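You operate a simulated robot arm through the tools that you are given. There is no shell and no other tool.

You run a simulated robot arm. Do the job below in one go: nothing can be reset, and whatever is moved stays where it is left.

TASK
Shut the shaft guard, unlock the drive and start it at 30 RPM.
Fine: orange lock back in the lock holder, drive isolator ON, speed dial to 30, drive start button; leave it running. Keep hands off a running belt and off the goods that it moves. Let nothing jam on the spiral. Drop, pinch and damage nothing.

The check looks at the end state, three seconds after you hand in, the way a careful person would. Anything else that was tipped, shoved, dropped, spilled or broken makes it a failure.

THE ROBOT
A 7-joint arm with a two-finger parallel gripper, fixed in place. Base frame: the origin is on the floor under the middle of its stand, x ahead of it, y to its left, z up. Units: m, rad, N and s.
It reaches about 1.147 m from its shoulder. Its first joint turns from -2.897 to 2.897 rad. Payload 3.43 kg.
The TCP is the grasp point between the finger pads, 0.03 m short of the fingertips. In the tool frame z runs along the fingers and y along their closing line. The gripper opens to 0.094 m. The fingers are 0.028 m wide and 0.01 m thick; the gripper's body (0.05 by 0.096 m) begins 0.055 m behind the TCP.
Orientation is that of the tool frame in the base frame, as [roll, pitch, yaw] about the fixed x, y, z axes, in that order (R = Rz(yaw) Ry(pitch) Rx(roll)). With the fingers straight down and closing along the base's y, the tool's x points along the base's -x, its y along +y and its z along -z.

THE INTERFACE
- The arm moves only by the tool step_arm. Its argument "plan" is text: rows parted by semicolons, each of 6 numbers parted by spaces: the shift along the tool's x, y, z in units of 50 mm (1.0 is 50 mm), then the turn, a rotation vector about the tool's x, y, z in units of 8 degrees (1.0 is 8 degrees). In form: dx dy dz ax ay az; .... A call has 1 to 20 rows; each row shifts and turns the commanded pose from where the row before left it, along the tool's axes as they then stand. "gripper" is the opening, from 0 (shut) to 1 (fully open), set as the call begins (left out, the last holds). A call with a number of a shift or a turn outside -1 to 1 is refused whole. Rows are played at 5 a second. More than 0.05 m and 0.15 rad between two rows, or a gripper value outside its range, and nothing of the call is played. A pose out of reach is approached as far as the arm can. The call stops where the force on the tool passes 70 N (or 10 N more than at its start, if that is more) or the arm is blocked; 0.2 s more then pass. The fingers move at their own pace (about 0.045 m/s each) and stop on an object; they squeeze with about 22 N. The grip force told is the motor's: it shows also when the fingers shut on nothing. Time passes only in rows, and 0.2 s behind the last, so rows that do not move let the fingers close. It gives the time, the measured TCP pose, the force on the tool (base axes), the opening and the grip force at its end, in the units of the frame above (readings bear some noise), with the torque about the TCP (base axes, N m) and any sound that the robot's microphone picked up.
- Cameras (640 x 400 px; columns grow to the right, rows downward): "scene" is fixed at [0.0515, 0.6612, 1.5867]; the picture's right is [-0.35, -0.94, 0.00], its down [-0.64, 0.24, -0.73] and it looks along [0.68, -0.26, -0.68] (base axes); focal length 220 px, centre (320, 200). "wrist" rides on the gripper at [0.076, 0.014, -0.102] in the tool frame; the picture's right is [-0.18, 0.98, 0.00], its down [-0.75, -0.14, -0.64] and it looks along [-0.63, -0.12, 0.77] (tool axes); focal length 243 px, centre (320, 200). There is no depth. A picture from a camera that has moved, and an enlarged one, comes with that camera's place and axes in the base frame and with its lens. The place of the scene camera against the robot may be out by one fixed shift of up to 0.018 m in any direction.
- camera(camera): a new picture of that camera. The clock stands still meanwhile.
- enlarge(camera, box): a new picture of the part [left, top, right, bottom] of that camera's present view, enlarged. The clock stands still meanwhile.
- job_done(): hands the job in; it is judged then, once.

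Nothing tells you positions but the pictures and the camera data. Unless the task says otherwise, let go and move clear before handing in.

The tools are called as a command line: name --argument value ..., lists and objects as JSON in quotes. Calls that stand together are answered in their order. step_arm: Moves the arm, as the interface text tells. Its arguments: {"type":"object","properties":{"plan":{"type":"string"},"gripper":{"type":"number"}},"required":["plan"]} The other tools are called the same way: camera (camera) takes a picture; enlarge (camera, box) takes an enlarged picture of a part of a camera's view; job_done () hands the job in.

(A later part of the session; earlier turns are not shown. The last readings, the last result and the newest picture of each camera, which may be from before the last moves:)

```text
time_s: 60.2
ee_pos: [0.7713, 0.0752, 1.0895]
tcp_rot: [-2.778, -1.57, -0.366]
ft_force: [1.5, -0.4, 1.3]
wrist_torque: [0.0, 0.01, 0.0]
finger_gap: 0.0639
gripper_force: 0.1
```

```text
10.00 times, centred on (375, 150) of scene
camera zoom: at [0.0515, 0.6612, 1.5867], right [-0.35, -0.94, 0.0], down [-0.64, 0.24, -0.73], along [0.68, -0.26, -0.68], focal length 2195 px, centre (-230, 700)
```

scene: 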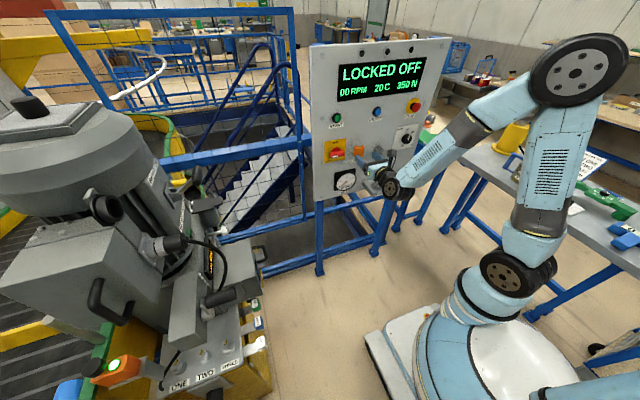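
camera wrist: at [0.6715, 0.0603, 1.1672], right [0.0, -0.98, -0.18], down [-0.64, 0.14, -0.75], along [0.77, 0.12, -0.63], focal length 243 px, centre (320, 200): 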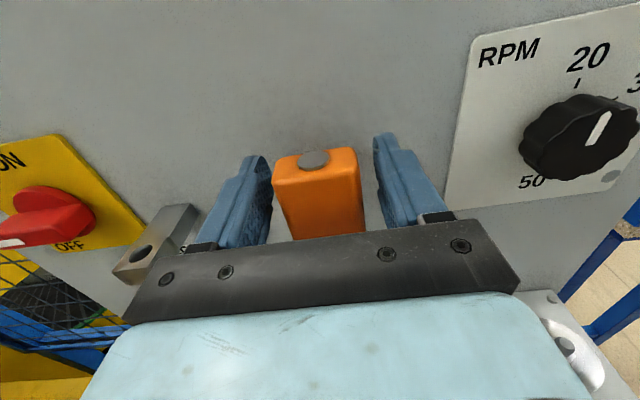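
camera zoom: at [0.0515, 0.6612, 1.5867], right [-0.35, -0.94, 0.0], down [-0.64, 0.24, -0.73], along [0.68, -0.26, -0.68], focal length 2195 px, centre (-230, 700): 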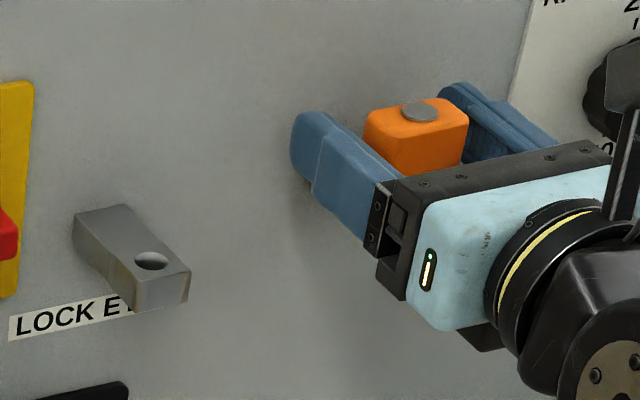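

step_arm --plan "0 0 -0.3 0 0 0; 0 0 -0.6 0 0 0; 0 0 -0.7 0 0 0; 0 0 -0.4 0 0 0; 0 0 0 0 0 0"

camera --camera "wrist"

enlarge --camera "wrist" --box '[230, 60, 420, 240]'

camera --camera "scene"

```text
time_s: 61.4
ee_pos: [0.6994, 0.0787, 1.0959]
tcp_rot: [0.29, -1.57, 2.853]
ft_force: [-0.3, 0.6, -0.2]
wrist_torque: [0.02, -0.02, 0.01]
finger_gap: 0.064
gripper_force: 0.2
out of reach, approached as far as the arm can: row 3, 4
```

```text
taken
camera wrist: at [0.5978, 0.064, 1.172], right [0.0, -0.98, -0.18], down [-0.64, 0.14, -0.75], along [0.77, 0.12, -0.63], focal length 243 px, centre (320, 200)
```

wrist: 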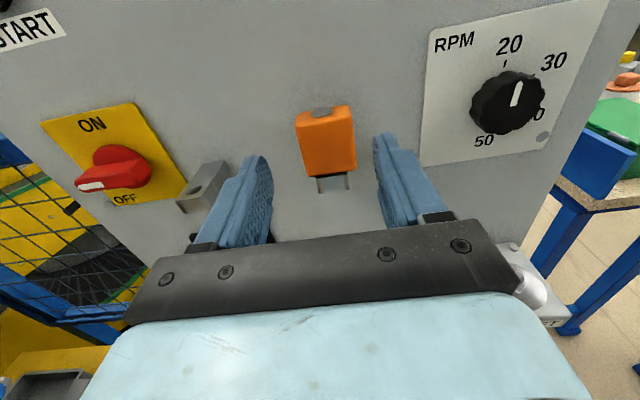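

```text
2.22 times, centred on (325, 150) of wrist
camera zoom: at [0.5978, 0.064, 1.172], right [0.0, -0.98, -0.18], down [-0.64, 0.14, -0.75], along [0.77, 0.12, -0.63], focal length 539 px, centre (309, 311)
```

zoom: 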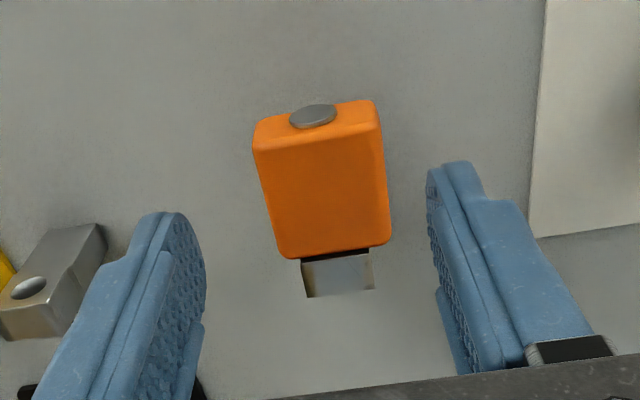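

```text
taken
```

scene: 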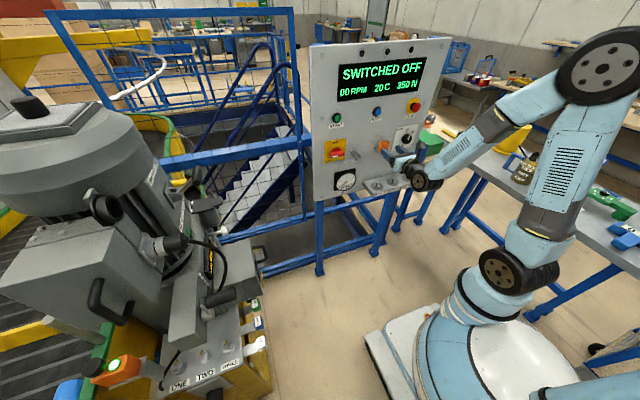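

The lock sits in the holder just as it did in the eye. Now I'll measure the dial and the isolator knob.

enlarge --camera "wrist" --box '[420, 20, 600, 160]'

enlarge --camera "wrist" --box '[30, 90, 210, 230]'

enlarge --camera "scene" --box '[390, 110, 440, 150]'

enlarge --camera "scene" --box '[315, 130, 365, 170]'

```text
2.86 times, centred on (510, 90) of wrist
camera zoom: at [0.5978, 0.064, 1.172], right [0.0, -0.98, -0.18], down [-0.64, 0.14, -0.75], along [0.77, 0.12, -0.63], focal length 693 px, centre (-223, 514)
```

zoom: 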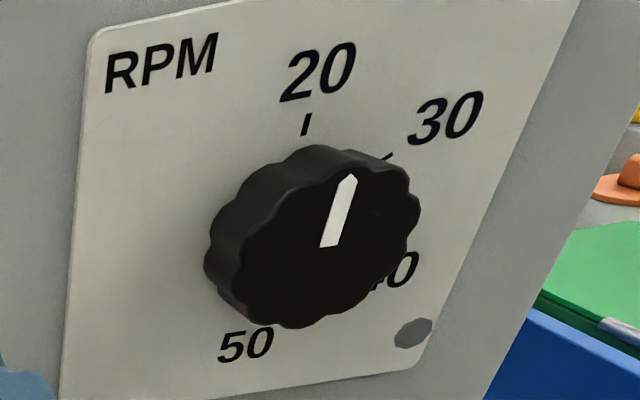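

```text
2.86 times, centred on (120, 160) of wrist
camera zoom: at [0.5978, 0.064, 1.172], right [0.0, -0.98, -0.18], down [-0.64, 0.14, -0.75], along [0.77, 0.12, -0.63], focal length 693 px, centre (891, 314)
```

zoom: 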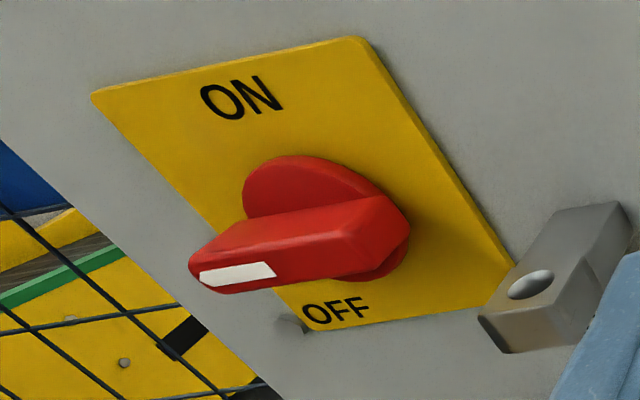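

```text
10.00 times, centred on (415, 130) of scene
camera zoom: at [0.0515, 0.6612, 1.5867], right [-0.35, -0.94, 0.0], down [-0.64, 0.24, -0.73], along [0.68, -0.26, -0.68], focal length 2195 px, centre (-630, 900)
```

zoom: 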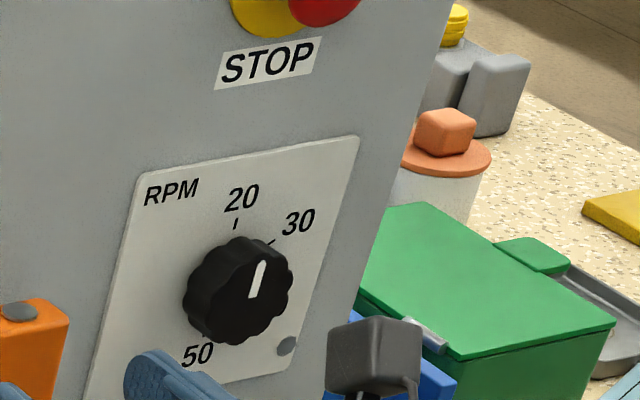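

```text
10.00 times, centred on (340, 150) of scene
camera zoom: at [0.0515, 0.6612, 1.5867], right [-0.35, -0.94, 0.0], down [-0.64, 0.24, -0.73], along [0.68, -0.26, -0.68], focal length 2195 px, centre (120, 700)
```

zoom: 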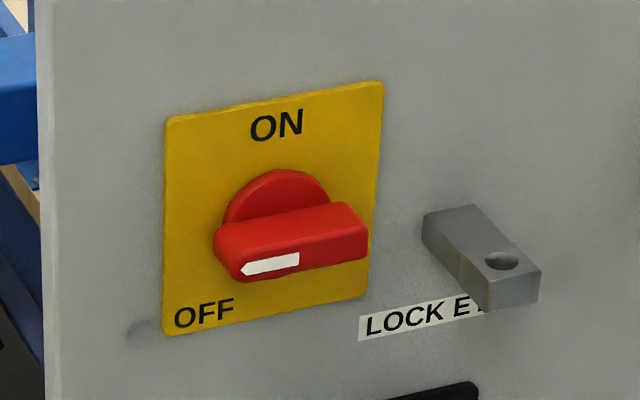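

The dial points at 20 (12 o'clock) and the 30 mark is 60° clockwise; dial axis ≈(y −0.0725, z 1.078), knob front x≈0.793. I'll go over the lock to the dial and look again.

step_arm --plan "0.6 0 0 0 0 0; 0.6 0 0 0 0 0; 0 0.76 0.1 0 0 0; 0 0.76 0.1 0 0 0; 0 0.76 0.1 0 0 0; 0 0.76 0.1 0 0 0; 0 0 0 0 0 0; 0 0 0 0 0 0" --gripper 0.85

camera --camera "wrist"

```text
time_s: 63.2
ee_pos: [0.7165, -0.0742, 1.1556]
tcp_rot: [-1.708, -1.568, -1.435]
ft_force: [0.7, -0.5, -0.4]
wrist_torque: [-0.03, 0.01, 0.06]
finger_gap: 0.0799
gripper_force: 0.0
```

```text
taken
camera wrist: at [0.6165, -0.0889, 1.2323], right [0.0, -0.98, -0.18], down [-0.64, 0.14, -0.75], along [0.77, 0.12, -0.63], focal length 243 px, centre (320, 200)
```

wrist: 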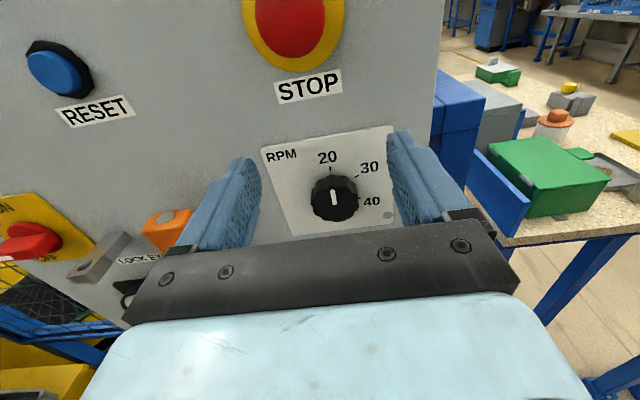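

enlarge --camera "wrist" --box '[260, 120, 410, 240]'

```text
3.33 times, centred on (335, 180) of wrist
camera zoom: at [0.6165, -0.0889, 1.2323], right [0.0, -0.98, -0.18], down [-0.64, 0.14, -0.75], along [0.77, 0.12, -0.63], focal length 809 px, centre (270, 267)
```

zoom: 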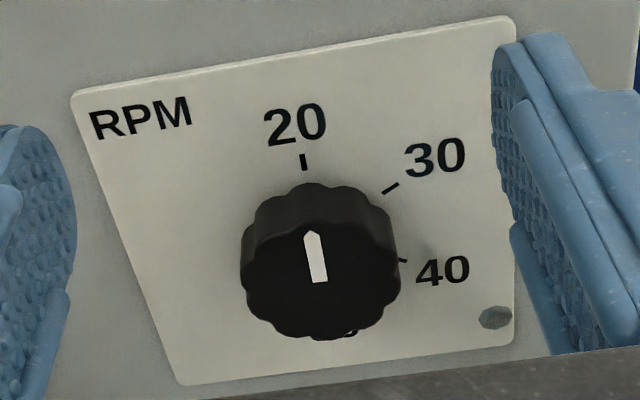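

step_arm --plan "-0.5 0 0.2 0 0 0; -0.5 0 0.1 0 0 0; -0.54 0.01 0.1 0 0 0; 0 0 0 0 0 -1; 0 0 0 0 0 -1; 0 0 0 0 0 -1; 0 0 0 0 0 -0.75; 0 0 0 0 0 0; 0 0 0 0 0 0"

camera --camera "wrist"

camera --camera "scene"

```text
time_s: 65.2
ee_pos: [0.7379, -0.074, 1.0774]
tcp_rot: [1.57, -1.047, 1.572]
ft_force: [0.1, -0.4, -0.2]
wrist_torque: [0.0, 0.0, 0.02]
finger_gap: 0.0798
gripper_force: 0.0
```

```text
taken
camera wrist: at [0.638, -0.0484, 1.1522], right [0.0, -0.94, 0.33], down [-0.64, -0.26, -0.72], along [0.77, -0.21, -0.61], focal length 243 px, centre (320, 200)
```

wrist: 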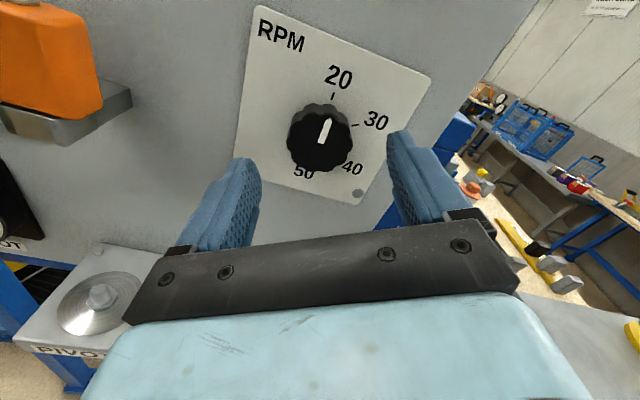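

```text
taken
```

scene: 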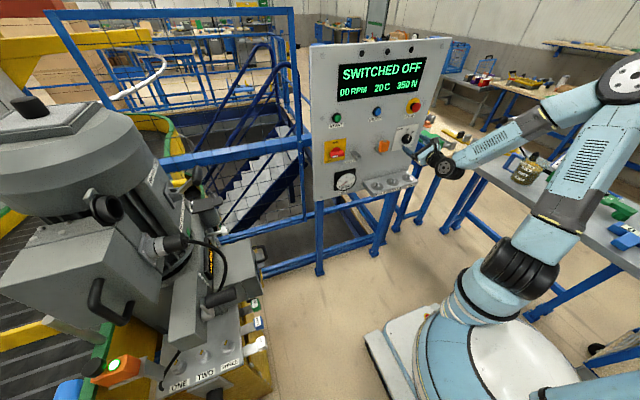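

step_arm --plan "0 0 0.4 0 0 0; 0 0 0.4 0 0 0; 0 0 0 0 0 0"

camera --camera "wrist"

```text
time_s: 66.0
ee_pos: [0.7797, -0.0744, 1.0781]
tcp_rot: [1.571, -1.048, 1.57]
ft_force: [-0.8, 0.3, -0.2]
wrist_torque: [0.02, 0.03, -0.01]
finger_gap: 0.0798
gripper_force: 0.1
```

```text
taken
camera wrist: at [0.678, -0.0489, 1.152], right [0.0, -0.94, 0.33], down [-0.64, -0.25, -0.72], along [0.77, -0.21, -0.61], focal length 243 px, centre (320, 200)
```

wrist: 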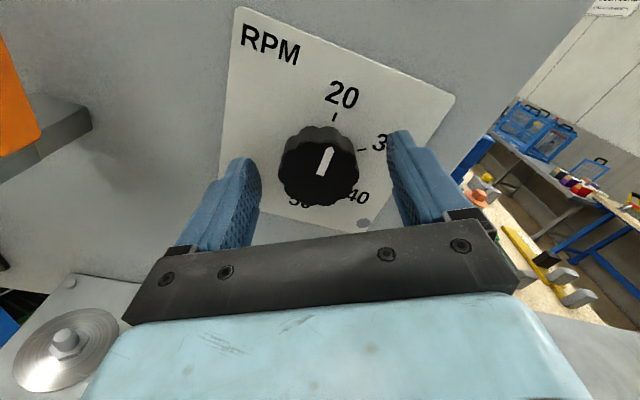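

step_arm --plan "0 0 0 0 0 0; 0 0 0 0 0 0; 0 0 0 0 0 0; 0 0 0 0 0 0" --gripper 0

camera --camera "wrist"

```text
time_s: 67.0
ee_pos: [0.7789, -0.0743, 1.0783]
tcp_rot: [1.575, -1.048, 1.572]
ft_force: [-0.9, 8.3, -7.4]
wrist_torque: [0.02, -0.03, 0.12]
finger_gap: 0.0463
gripper_force: 45.0
```

```text
taken
camera wrist: at [0.678, -0.0479, 1.1516], right [0.0, -0.94, 0.33], down [-0.64, -0.26, -0.72], along [0.77, -0.21, -0.61], focal length 243 px, centre (320, 200)
```

wrist: 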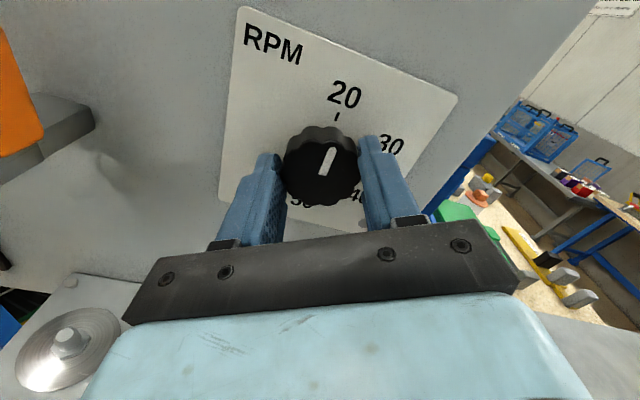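

step_arm --plan "0 -0.03 0 0 0 0; 0 0 0 0 0 0"

```text
time_s: 67.6
ee_pos: [0.7792, -0.0737, 1.0763]
tcp_rot: [1.569, -1.046, 1.571]
ft_force: [-4.7, -1.1, 0.1]
wrist_torque: [-0.02, 0.1, 0.43]
finger_gap: 0.0465
gripper_force: 44.9
```

The grip is centred now. I'll turn the dial clockwise, first half.

step_arm --plan "0 0 0 0 0 0.6; 0 0 0 0 0 0.6; 0 0 0 0 0 0.6; 0 0 0 0 0 0.6; 0 0 0 0 0 0.6; 0 0 0 0 0 0"

camera --camera "wrist"

```text
time_s: 69.0
ee_pos: [0.778, -0.0761, 1.0769]
tcp_rot: [1.562, -1.467, 1.578]
ft_force: [-2.4, -15.8, 6.6]
wrist_torque: [-0.07, -0.71, 0.07]
finger_gap: 0.0463
gripper_force: 45.3
```

```text
taken
camera wrist: at [0.6779, -0.0807, 1.1558], right [0.0, -1.0, -0.08], down [-0.64, 0.06, -0.76], along [0.77, 0.05, -0.64], focal length 243 px, centre (320, 200)
```

wrist: 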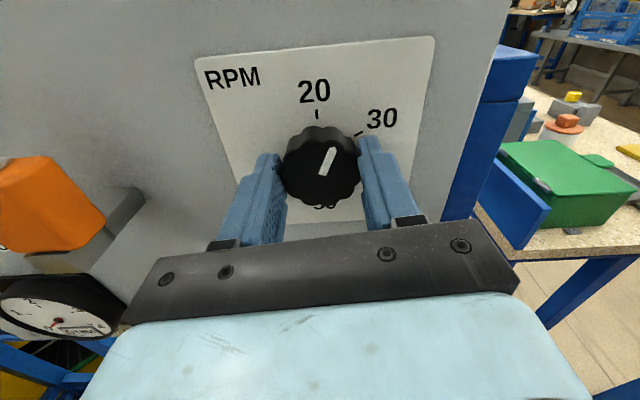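

step_arm --plan "0 0.04 0 0 0 0; 0 0 0 0 0 0"

```text
time_s: 69.6
ee_pos: [0.7792, -0.0751, 1.0779]
tcp_rot: [1.571, -1.467, 1.573]
ft_force: [-3.3, -5.5, 7.7]
wrist_torque: [0.02, 0.0, -0.46]
finger_gap: 0.0464
gripper_force: 44.6
```

step_arm --plan "0 0.02 0 0 0 0.6; 0 0 0 0 0 0.6; 0 0 0 0 0 0.6; 0 0 0 0 0 0.6; 0 0 0 0 0 0"

enlarge --camera "wrist" --box '[220, 60, 420, 240]'

```text
time_s: 70.8
ee_pos: [0.7782, -0.0756, 1.0783]
tcp_rot: [-1.569, -1.341, -1.571]
ft_force: [1.6, 6.5, 6.6]
wrist_torque: [-0.01, -0.4, 0.19]
finger_gap: 0.0464
gripper_force: 44.2
```

```text
2.22 times, centred on (320, 150) of wrist
camera zoom: at [0.678, -0.1069, 1.1495], right [0.0, -0.91, -0.4], down [-0.64, 0.31, -0.7], along [0.77, 0.26, -0.59], focal length 539 px, centre (320, 311)
```

zoom: 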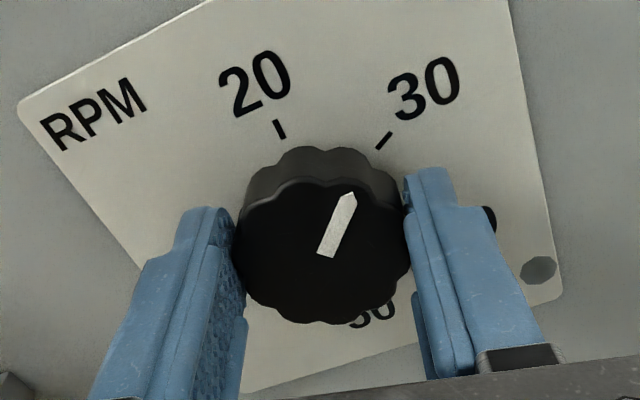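

step_arm --plan "0 -0.02 0 0 0 0.7; 0 0 0 0 0 0.7; 0 0 0 0 0 0.7; 0 0 0 0 0 0"

enlarge --camera "wrist" --box '[220, 60, 420, 240]'

```text
time_s: 71.8
ee_pos: [0.7793, -0.0756, 1.077]
tcp_rot: [-1.574, -1.045, -1.569]
ft_force: [-5.6, -14.1, -1.5]
wrist_torque: [-0.05, -0.52, -0.52]
finger_gap: 0.0461
gripper_force: 44.6
```

```text
2.22 times, centred on (320, 150) of wrist
camera zoom: at [0.6779, -0.1265, 1.1372], right [0.0, -0.76, -0.65], down [-0.64, 0.5, -0.58], along [0.77, 0.42, -0.49], focal length 539 px, centre (320, 311)
```

zoom: 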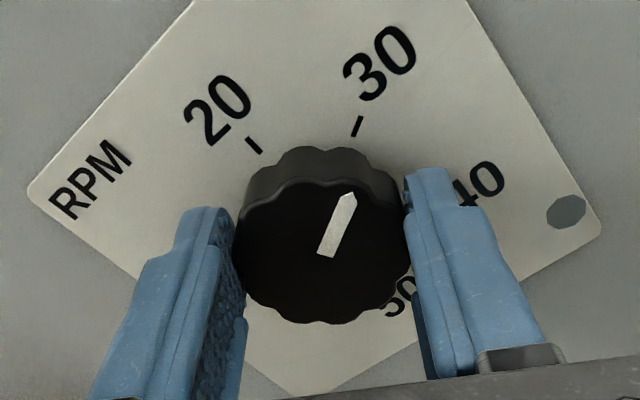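

step_arm --plan "0 0 0 0 0 0; 0 0 0 0 0 0; 0 0 0 0 0 0; 0 0 -0.4 0 0 0; 0 0 -0.4 0 0 0; 0 0 0 0 0 0" --gripper 0.85

enlarge --camera "wrist" --box '[220, 40, 420, 220]'

enlarge --camera "scene" --box '[390, 110, 440, 150]'

```text
time_s: 73.2
ee_pos: [0.7387, -0.075, 1.0783]
tcp_rot: [-1.572, -1.048, -1.569]
ft_force: [-0.7, 1.1, 0.5]
wrist_torque: [-0.03, 0.04, -0.01]
finger_gap: 0.0797
gripper_force: 0.1
```

```text
2.22 times, centred on (320, 130) of wrist
camera zoom: at [0.6378, -0.1252, 1.1373], right [0.0, -0.76, -0.65], down [-0.64, 0.5, -0.58], along [0.77, 0.42, -0.49], focal length 539 px, centre (320, 356)
```

zoom: 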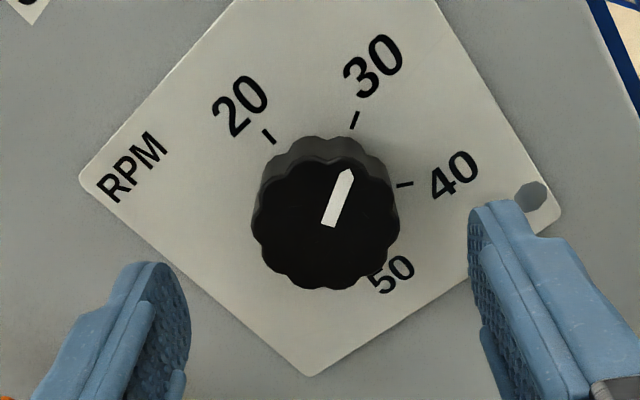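

```text
10.00 times, centred on (415, 130) of scene
camera zoom: at [0.0515, 0.6612, 1.5867], right [-0.35, -0.94, 0.0], down [-0.64, 0.24, -0.73], along [0.68, -0.26, -0.68], focal length 2195 px, centre (-630, 900)
```

zoom: 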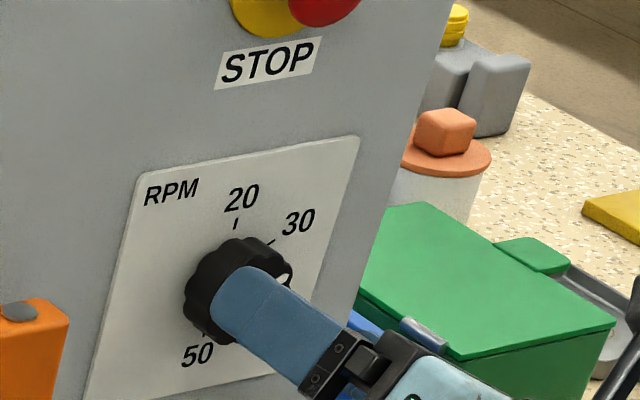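

The dial now points at 30 (about 58–60° measured, tick at 60°); the display will confirm once running. Next I'll go over the lock to the isolator for a close look.

step_arm --plan "0 0 -0.2 0 0 -0.94; 0 0 -0.1 0 0 -0.94; 0 0 0 0 0 -0.94; 0 0 0 0 0 -0.93; 0.8 0 0 0 0 0; 0.8 0 0 0 0 0; 0 -0.9 0 0 0 0; 0 -0.9 0 0 0 0; 0 -0.9 0 0 0 0; 0 -0.9 0 0 0 0; 0 -0.9 0 0 0 0; 0 -0.9 0 0 0 0; 0 -0.9 0 0 0 0; 0 -0.9 0 0 0 0; 0 0 0 0 0 0"

camera --camera "wrist"

enlarge --camera "scene" --box '[300, 30, 460, 210]'

```text
time_s: 76.4
ee_pos: [0.725, 0.2838, 1.1582]
tcp_rot: [-2.802, -1.571, -0.339]
ft_force: [0.2, 0.5, 0.6]
wrist_torque: [0.03, 0.04, 0.02]
finger_gap: 0.08
gripper_force: 0.1
```

```text
taken
camera wrist: at [0.624, 0.2704, 1.2352], right [0.0, -0.98, -0.18], down [-0.64, 0.14, -0.75], along [0.77, 0.12, -0.63], focal length 243 px, centre (320, 200)
```

wrist: 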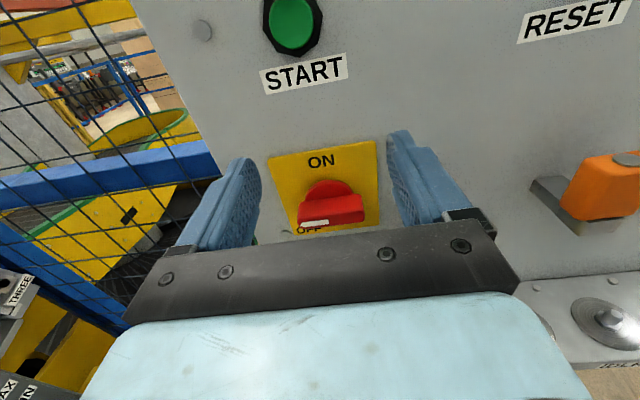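

```text
2.22 times, centred on (380, 120) of scene
camera zoom: at [0.0515, 0.6612, 1.5867], right [-0.35, -0.94, 0.0], down [-0.64, 0.24, -0.73], along [0.68, -0.26, -0.68], focal length 488 px, centre (187, 378)
```

zoom: 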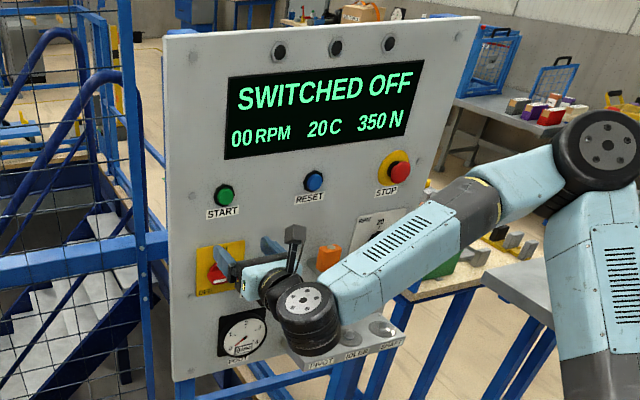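

enlarge --camera "wrist" --box '[250, 130, 400, 250]'

enlarge --camera "wrist" --box '[230, 0, 370, 110]'

```text
3.33 times, centred on (325, 190) of wrist
camera zoom: at [0.624, 0.2704, 1.2352], right [0.0, -0.98, -0.18], down [-0.64, 0.14, -0.75], along [0.77, 0.12, -0.63], focal length 809 px, centre (303, 233)
```

zoom: 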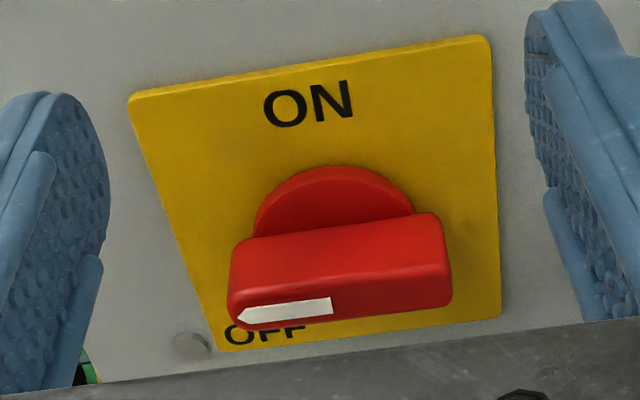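

```text
3.64 times, centred on (300, 55) of wrist
camera zoom: at [0.624, 0.2704, 1.2352], right [0.0, -0.98, -0.18], down [-0.64, 0.14, -0.75], along [0.77, 0.12, -0.63], focal length 882 px, centre (393, 727)
```

zoom: 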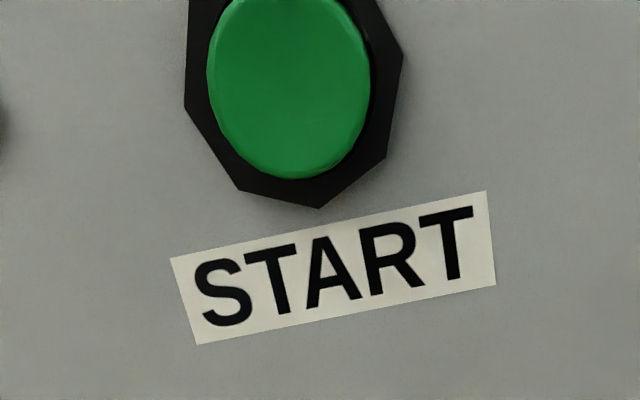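

Isolator bar: arrow tip at (0.785, 0.320, 1.075), bar centre ≈(y 0.290, z 1.0777), 14 mm thick, horizontal pointing left (OFF). I'll roll the gripper −90° so it closes vertically on the bar, then it can turn +90° clockwise to ON.

step_arm --plan "0 0 0 0 0 -1; 0 0 0 0 0 -1; 0 0 0 0 0 -1; 0 0 0 0 0 -1; 0 0 0 0 0 -1; 0 0 0 0 0 -1; 0 0 0 0 0 -1; 0 0 0 0 0 -1; 0 0 0 0 0 -1; 0 0 0 0 0 -1; 0 0 0 0 0 -1; 0 0 0 0 0 -0.25; 0 0 0 0 0 0; 0 0 0 0 0 0" --gripper 0.55

camera --camera "wrist"

camera --camera "scene"

```text
time_s: 79.4
ee_pos: [0.7254, 0.2846, 1.1576]
tcp_rot: [1.572, -0.001, 1.571]
ft_force: [0.0, 0.2, -0.5]
wrist_torque: [0.01, -0.04, -0.02]
finger_gap: 0.0515
gripper_force: 0.1
```

```text
taken
camera wrist: at [0.623, 0.3612, 1.1728], right [0.0, -0.18, 0.98], down [-0.64, -0.75, -0.14], along [0.77, -0.63, -0.12], focal length 243 px, centre (320, 200)
```

wrist: 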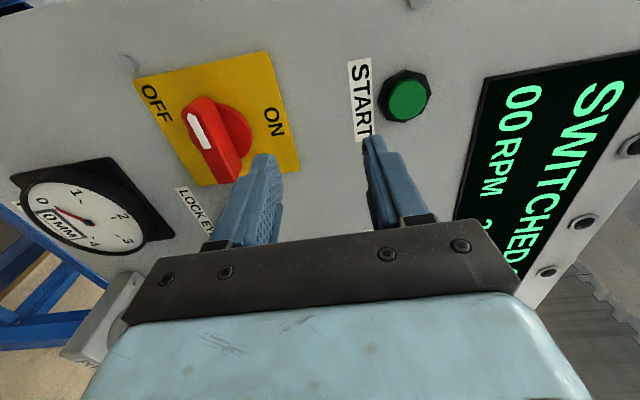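

```text
taken
```

scene: 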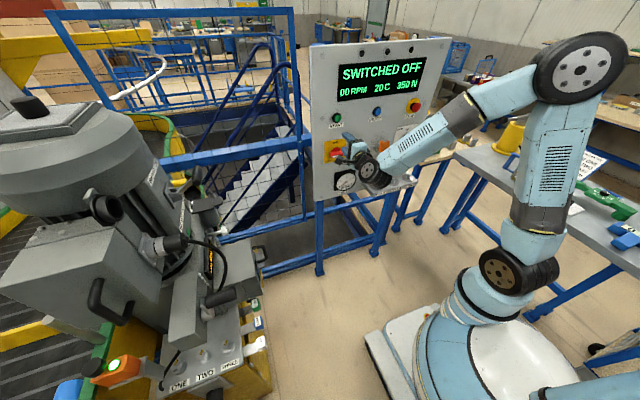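

step_arm --plan "0.06 -0.8 0 0 0 0; 0.06 -0.8 0 0 0 0; 0 0 0 0 0 0; 0 0 0 0 0 0"

camera --camera "wrist"

```text
time_s: 80.4
ee_pos: [0.724, 0.2902, 1.0781]
tcp_rot: [1.571, 0.0, 1.57]
ft_force: [-0.2, 0.5, 0.2]
wrist_torque: [-0.02, 0.02, 0.03]
finger_gap: 0.0518
gripper_force: 0.1
```

```text
taken
camera wrist: at [0.6238, 0.3669, 1.093], right [0.0, -0.18, 0.98], down [-0.64, -0.75, -0.14], along [0.77, -0.63, -0.12], focal length 243 px, centre (320, 200)
```

wrist: 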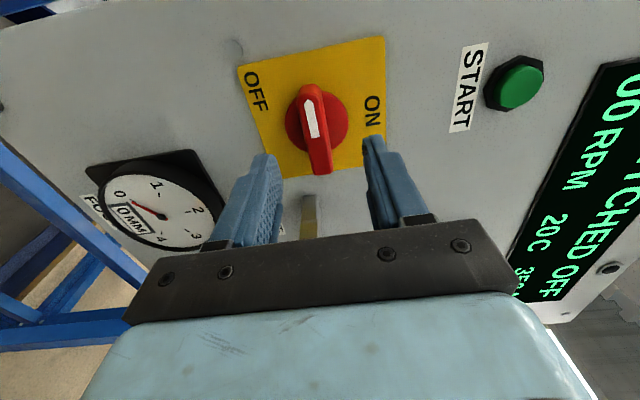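

step_arm --plan "0 0 0.5 0 0 0; 0 0 0.48 0 0 0; 0 0 0 0 0 0"

step_arm --plan "0 0 0 0 0 0; 0 0 0 0 0 0; 0 0 0 0 0 0; 0 0 0 0 0 0" --gripper 0

camera --camera "wrist"

```text
time_s: 81.2
ee_pos: [0.7734, 0.291, 1.0777]
tcp_rot: [1.572, -0.001, 1.572]
ft_force: [-0.4, 0.0, 0.4]
wrist_torque: [0.0, 0.01, 0.03]
finger_gap: 0.0517
gripper_force: 0.0
```

```text
time_s: 82.2
ee_pos: [0.7734, 0.2915, 1.0752]
tcp_rot: [1.575, 0.001, 1.572]
ft_force: [-8.4, -1.3, -29.4]
wrist_torque: [0.06, -0.12, 0.21]
finger_gap: 0.017
gripper_force: 44.9
```

```text
taken
camera wrist: at [0.6728, 0.3666, 1.0908], right [0.01, -0.18, 0.98], down [-0.64, -0.75, -0.14], along [0.77, -0.63, -0.12], focal length 243 px, centre (320, 200)
```

wrist: 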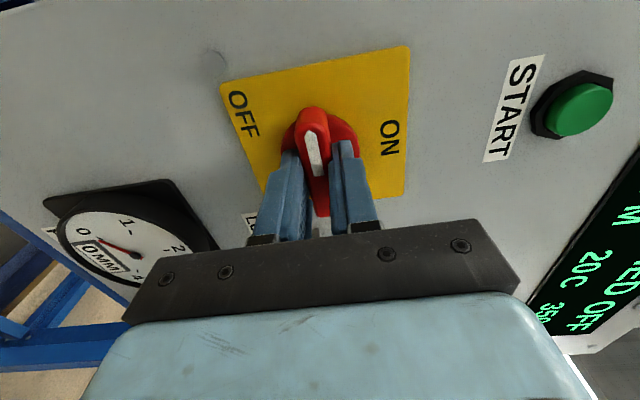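

step_arm --plan "0 -0.06 0 0 0 0; 0 0 0 0 0 0"

```text
time_s: 82.8
ee_pos: [0.7731, 0.2902, 1.0749]
tcp_rot: [1.571, 0.0, 1.571]
ft_force: [-7.7, -4.2, -14.3]
wrist_torque: [0.02, 0.29, 0.36]
finger_gap: 0.0171
gripper_force: 45.3
```

step_arm --plan "0 -0.04 -0.02 0 0 0; 0 0 0 0 0 0"

```text
time_s: 83.4
ee_pos: [0.7737, 0.2913, 1.0741]
tcp_rot: [1.565, -0.001, 1.57]
ft_force: [16.3, -0.8, 13.4]
wrist_torque: [-0.01, 0.44, 0.07]
finger_gap: 0.017
gripper_force: 45.4
```

step_arm --plan "0 0.02 0.012 0 0 0; 0 0 0 0 0 0"

step_arm --plan "0 0 0 0 0 0.5; 0 0 0 0 0 0.5; 0 0 0 0 0 0.5; 0 0 0 0 0 0"

camera --camera "wrist"

```text
time_s: 84.0
ee_pos: [0.7738, 0.2894, 1.0749]
tcp_rot: [1.568, -0.001, 1.57]
ft_force: [21.2, 3.4, 22.8]
wrist_torque: [0.01, -0.01, -1.12]
finger_gap: 0.017
gripper_force: 44.9
```

```text
time_s: 85.0
ee_pos: [0.7734, 0.2901, 1.0749]
tcp_rot: [1.569, -0.21, 1.57]
ft_force: [31.9, 0.3, 34.2]
wrist_torque: [-0.04, -0.22, -0.14]
finger_gap: 0.017
gripper_force: 45.2
```

```text
taken
camera wrist: at [0.6727, 0.3621, 1.1056], right [0.0, -0.39, 0.92], down [-0.64, -0.71, -0.3], along [0.77, -0.59, -0.25], focal length 243 px, centre (320, 200)
```

wrist: 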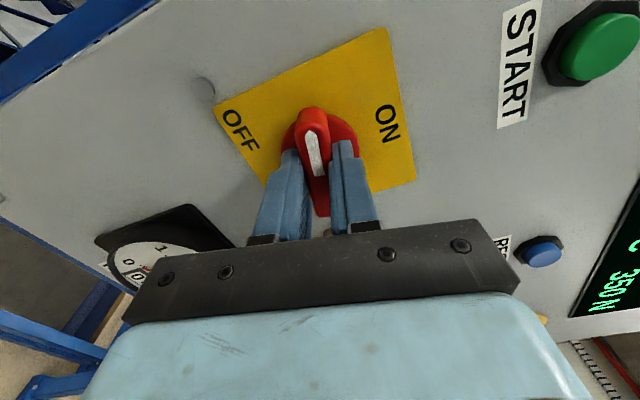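

The knob turns with the gripper (12° so far), but side force is building since the commanded point is slightly below the axis. I'll relieve it and watch.

step_arm --plan "0.005 0.026 0.014 0 0 0; 0 0 0 0 0 0; 0 0 0 0 0 0"

```text
time_s: 85.8
ee_pos: [0.774, 0.2896, 1.075]
tcp_rot: [1.572, -0.209, 1.569]
ft_force: [24.2, -1.6, 24.8]
wrist_torque: [0.0, -0.53, -0.13]
finger_gap: 0.0167
gripper_force: 44.8
```

step_arm --plan "0.003 0.016 0.016 0 0 0; 0 0 0 0 0 0; 0 0 0 0 0 0"

```text
time_s: 86.6
ee_pos: [0.7746, 0.2905, 1.074]
tcp_rot: [1.574, -0.21, 1.57]
ft_force: [5.7, -5.1, 6.7]
wrist_torque: [0.0, -0.51, -0.25]
finger_gap: 0.0166
gripper_force: 44.9
```

step_arm --plan "0 0.005 0.005 0 0 0.7; 0 0 0 0 0 0.7; 0 0 0 0 0 0.7; 0 0 0 0 0 0.7; 0 0 0 0 0 0"

```text
time_s: 87.8
ee_pos: [0.7753, 0.2903, 1.0749]
tcp_rot: [1.574, -0.6, 1.569]
ft_force: [-14.7, -10.1, -14.3]
wrist_torque: [0.0, -0.43, 0.25]
finger_gap: 0.0168
gripper_force: 44.8
```

step_arm --plan "-0.01 -0.003 -0.009 0 0 0.7; 0 0 0 0 0 0.7; 0 0 0 0 0 0.7; 0 0 0 0 0 0.7; 0 0 0 0 0 0"

camera --camera "wrist"

```text
time_s: 89.0
ee_pos: [0.7732, 0.2899, 1.0756]
tcp_rot: [1.575, -0.992, 1.568]
ft_force: [-19.5, -12.2, -21.0]
wrist_torque: [-0.01, 0.07, -0.09]
finger_gap: 0.0167
gripper_force: 45.2
```

```text
taken
camera wrist: at [0.6728, 0.32, 1.148], right [0.0, -0.92, 0.38], down [-0.64, -0.29, -0.71], along [0.77, -0.25, -0.59], focal length 243 px, centre (320, 200)
```

wrist: 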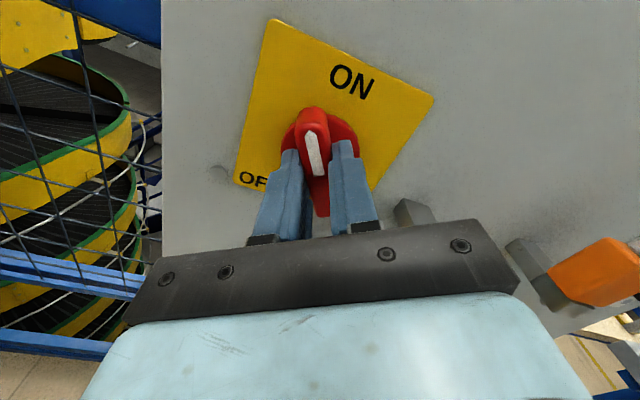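

step_arm --plan "-0.015 0 -0.012 0 0 0.7; 0 0 0 0 0 0.7; 0 0 0 0 0 0.7; 0 0 0 0 0 0.7; 0 0 0 0 0 0"

camera --camera "wrist"

enlarge --camera "scene" --box '[300, 30, 460, 210]'

```text
time_s: 90.2
ee_pos: [0.7736, 0.2898, 1.0748]
tcp_rot: [1.569, -1.384, 1.571]
ft_force: [-1.3, -1.6, -10.2]
wrist_torque: [-0.01, -0.37, 0.01]
finger_gap: 0.0165
gripper_force: 44.9
```

```text
taken
camera wrist: at [0.6727, 0.2903, 1.1537], right [0.0, -1.0, 0.0], down [-0.64, 0.0, -0.77], along [0.77, 0.0, -0.64], focal length 243 px, centre (320, 200)
```

wrist: 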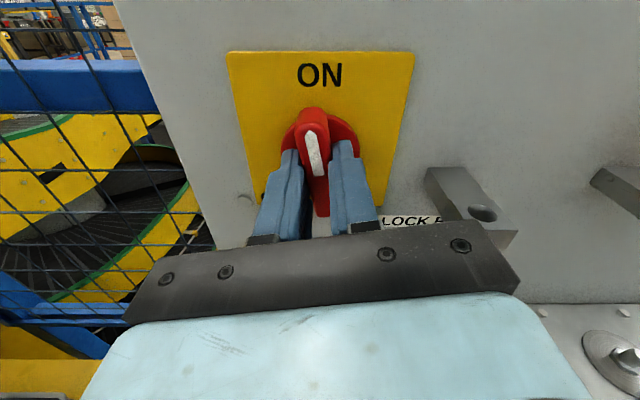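

```text
2.22 times, centred on (380, 120) of scene
camera zoom: at [0.0515, 0.6612, 1.5867], right [-0.35, -0.94, 0.0], down [-0.64, 0.24, -0.73], along [0.68, -0.26, -0.68], focal length 488 px, centre (187, 378)
```

zoom: 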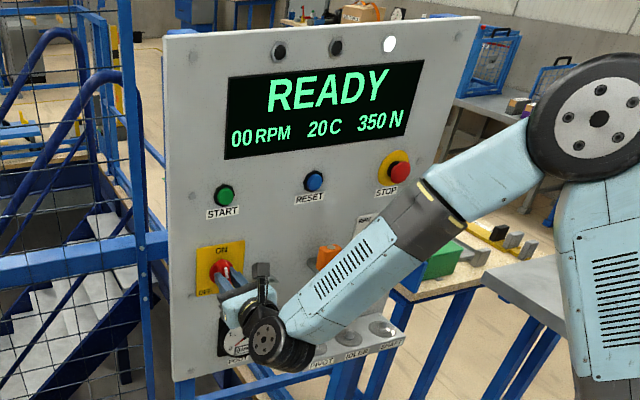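

The display now shows READY. I'll finish the last 10° so the handle points straight at ON, then let go.

step_arm --plan "-0.005 0 0 0 0 0.67; 0 0 0 0 0 0.67; 0 0 0 0 0 0"

enlarge --camera "wrist" --box '[220, 30, 420, 230]'

```text
time_s: 91.0
ee_pos: [0.7731, 0.289, 1.0746]
tcp_rot: [3.14, -1.571, 0.003]
ft_force: [4.9, 2.6, 2.4]
wrist_torque: [-0.01, 1.02, -0.02]
finger_gap: 0.0169
gripper_force: 44.6
```

```text
2.00 times, centred on (320, 130) of wrist
camera zoom: at [0.6727, 0.2758, 1.1524], right [0.0, -0.98, -0.18], down [-0.64, 0.14, -0.75], along [0.77, 0.12, -0.63], focal length 485 px, centre (320, 340)
```

zoom: 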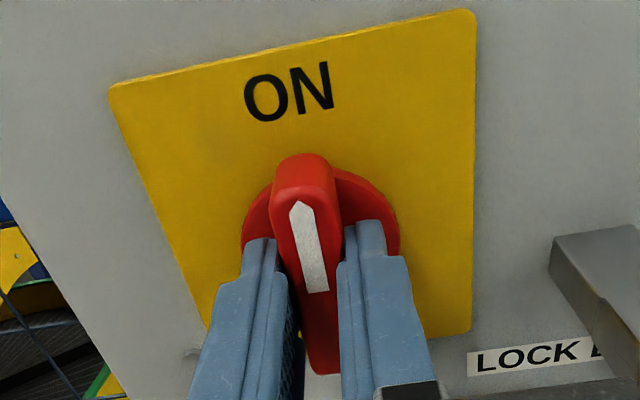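

step_arm --plan "0 0 0 0 0 0; 0 0 0 0 0 0; 0 0 0 0 0 0; 0 0 -0.5 0 0 0; 0 0 -0.5 0 0 0; 0 0 0 0 0 0" --gripper 0.5

camera --camera "wrist"

enlarge --camera "scene" --box '[300, 30, 460, 210]'

```text
time_s: 92.4
ee_pos: [0.7228, 0.2896, 1.075]
tcp_rot: [1.933, -1.569, 1.208]
ft_force: [-0.6, 0.2, -0.6]
wrist_torque: [0.0, 0.02, -0.01]
finger_gap: 0.0469
gripper_force: 0.2
```

```text
taken
camera wrist: at [0.6221, 0.2759, 1.1522], right [0.0, -0.98, -0.18], down [-0.64, 0.14, -0.75], along [0.77, 0.12, -0.63], focal length 243 px, centre (320, 200)
```

wrist: 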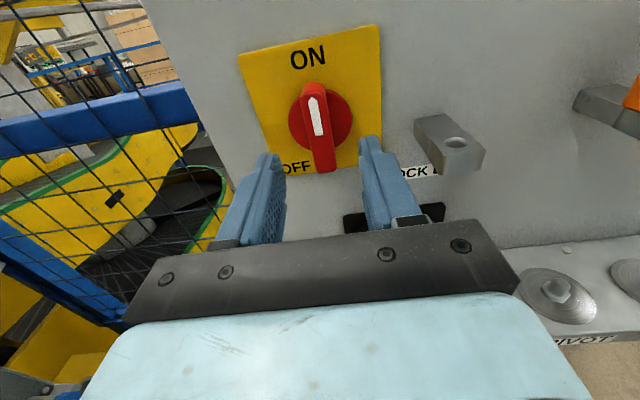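

```text
2.22 times, centred on (380, 120) of scene
camera zoom: at [0.0515, 0.6612, 1.5867], right [-0.35, -0.94, 0.0], down [-0.64, 0.24, -0.73], along [0.68, -0.26, -0.68], focal length 488 px, centre (187, 378)
```

zoom: 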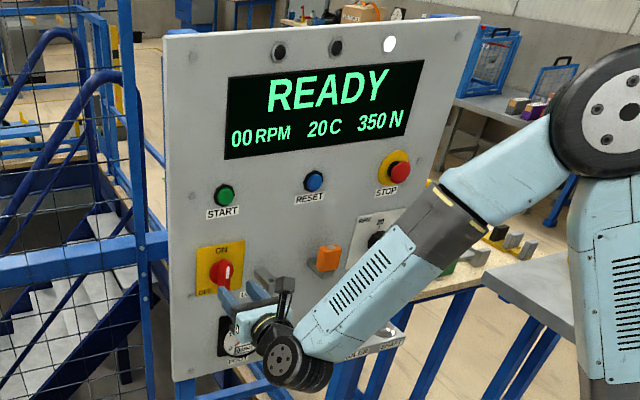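

Isolator is ON and the panel reads READY. Before pressing START, I'll look over the belt and spiral to be sure nothing will jam.

step_arm --plan "0.9 0 -0.3 0 0 0; 0.9 0 -0.4 0 0 0; 0.9 0 -0.4 0 0 0; 0.9 0 -0.4 0 0 0; 0.9 0 -0.4 0 0 0; 0.5 0 0 1 0 0; 0.5 0 0 1 0 0; 0 0 0 1 0 0; 0 0 0 1 0 0; 0 0 0 1 0 0; 0 0 0 1 0 0; 0 0 0 1 0 0; 0 0 0 1 0 0; 0 0 0 1 0 0; 0 0 0 1 0 0; 0 0 0 1 0 0; 0 0 0 0 0 0"

camera --camera "wrist"

camera --camera "scene"

```text
time_s: 96.0
ee_pos: [0.6279, 0.2909, 1.3482]
tcp_rot: [-2.805, -1.569, 1.201]
ft_force: [-0.5, 0.5, -0.4]
wrist_torque: [0.02, -0.02, -0.02]
finger_gap: 0.047
gripper_force: 0.0
```

```text
taken
camera wrist: at [0.6407, 0.1883, 1.4264], right [0.98, -0.03, -0.18], down [-0.16, -0.64, -0.75], along [-0.09, 0.77, -0.63], focal length 243 px, centre (320, 200)
```

wrist: 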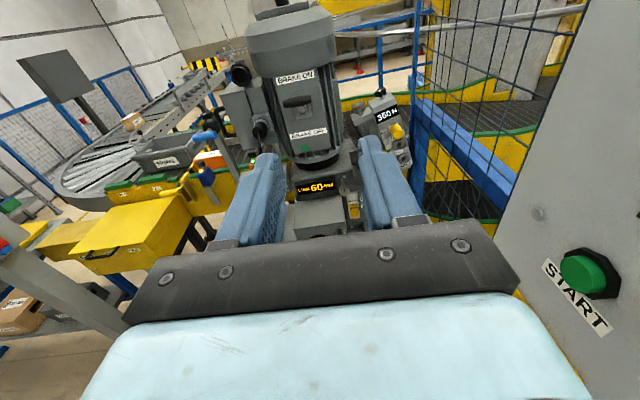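

```text
taken
```

scene: 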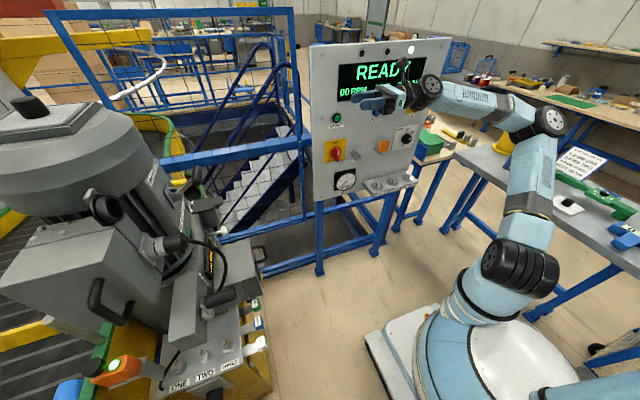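

enlarge --camera "wrist" --box '[40, 60, 260, 200]'

enlarge --camera "wrist" --box '[220, 0, 440, 200]'

enlarge --camera "wrist" --box '[400, 0, 600, 220]'

enlarge --camera "scene" --box '[0, 180, 200, 400]'

```text
2.86 times, centred on (150, 130) of wrist
camera zoom: at [0.6407, 0.1883, 1.4264], right [0.98, -0.03, -0.18], down [-0.16, -0.64, -0.75], along [-0.09, 0.77, -0.63], focal length 693 px, centre (806, 400)
```

zoom: 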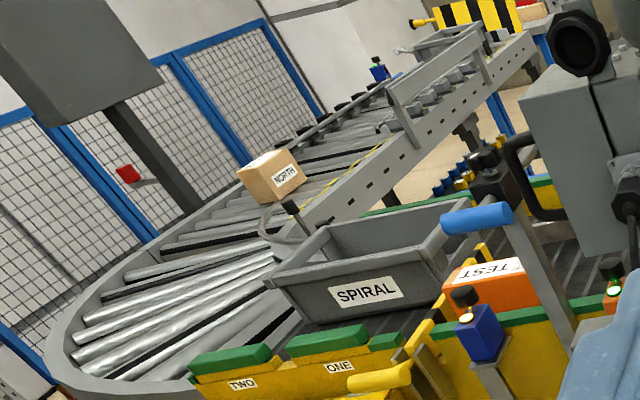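

```text
2.00 times, centred on (330, 100) of wrist
camera zoom: at [0.6407, 0.1883, 1.4264], right [0.98, -0.03, -0.18], down [-0.16, -0.64, -0.75], along [-0.09, 0.77, -0.63], focal length 485 px, centre (300, 400)
```

zoom: 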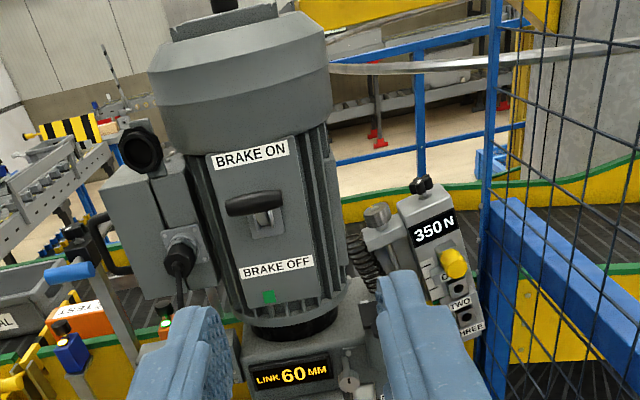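

```text
1.82 times, centred on (500, 110) of wrist
camera zoom: at [0.6407, 0.1883, 1.4264], right [0.98, -0.03, -0.18], down [-0.16, -0.64, -0.75], along [-0.09, 0.77, -0.63], focal length 441 px, centre (-7, 364)
```

zoom: 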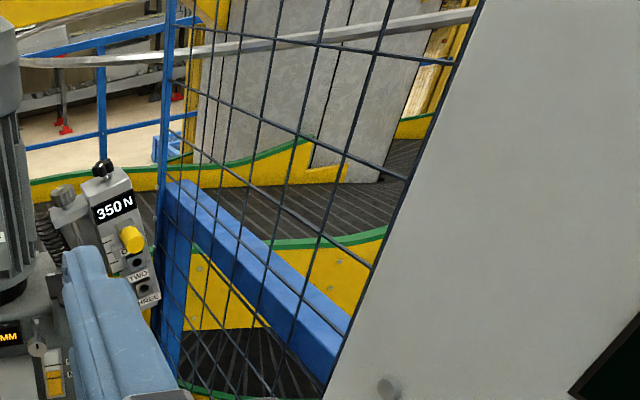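

```text
1.82 times, centred on (100, 290) of scene
camera zoom: at [0.0515, 0.6612, 1.5867], right [-0.35, -0.94, 0.0], down [-0.64, 0.24, -0.73], along [0.68, -0.26, -0.68], focal length 399 px, centre (720, 36)
```

zoom: 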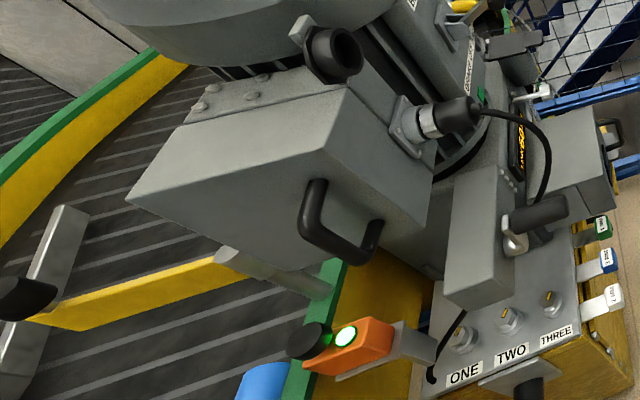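

enlarge --camera "wrist" --box '[260, 50, 350, 160]'

enlarge --camera "scene" --box '[160, 160, 240, 260]'

enlarge --camera "wrist" --box '[90, 110, 250, 210]'

```text
3.64 times, centred on (305, 105) of wrist
camera zoom: at [0.6407, 0.1883, 1.4264], right [0.98, -0.03, -0.18], down [-0.16, -0.64, -0.75], along [-0.09, 0.77, -0.63], focal length 882 px, centre (374, 546)
```

zoom: 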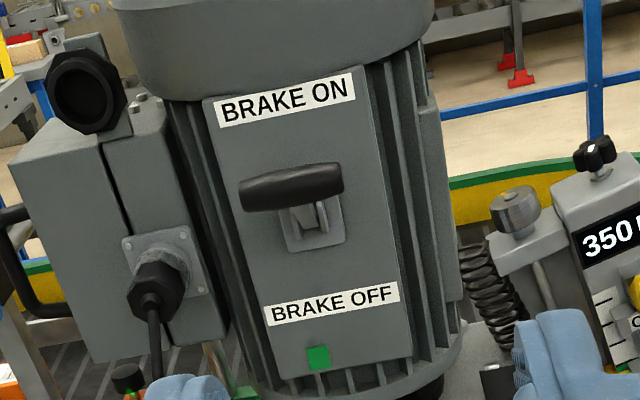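

```text
4.00 times, centred on (200, 210) of scene
camera zoom: at [0.0515, 0.6612, 1.5867], right [-0.35, -0.94, 0.0], down [-0.64, 0.24, -0.73], along [0.68, -0.26, -0.68], focal length 878 px, centre (800, 160)
```

zoom: 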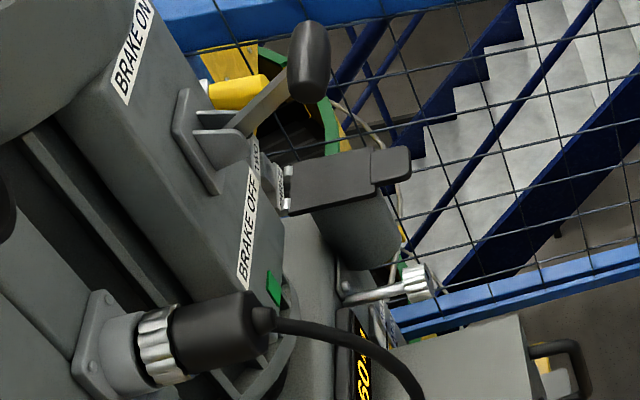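

```text
4.00 times, centred on (170, 160) of wrist
camera zoom: at [0.6407, 0.1883, 1.4264], right [0.98, -0.03, -0.18], down [-0.16, -0.64, -0.75], along [-0.09, 0.77, -0.63], focal length 970 px, centre (920, 360)
```

zoom: 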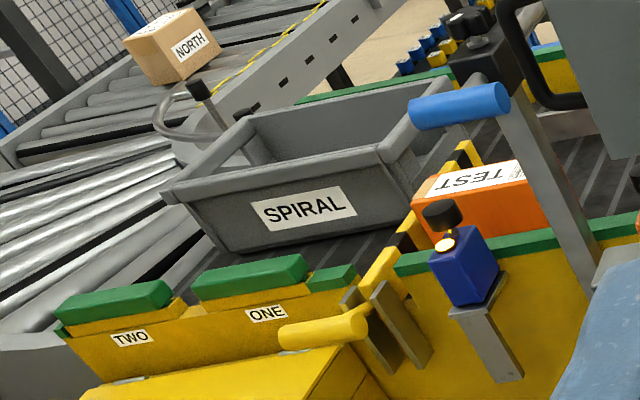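

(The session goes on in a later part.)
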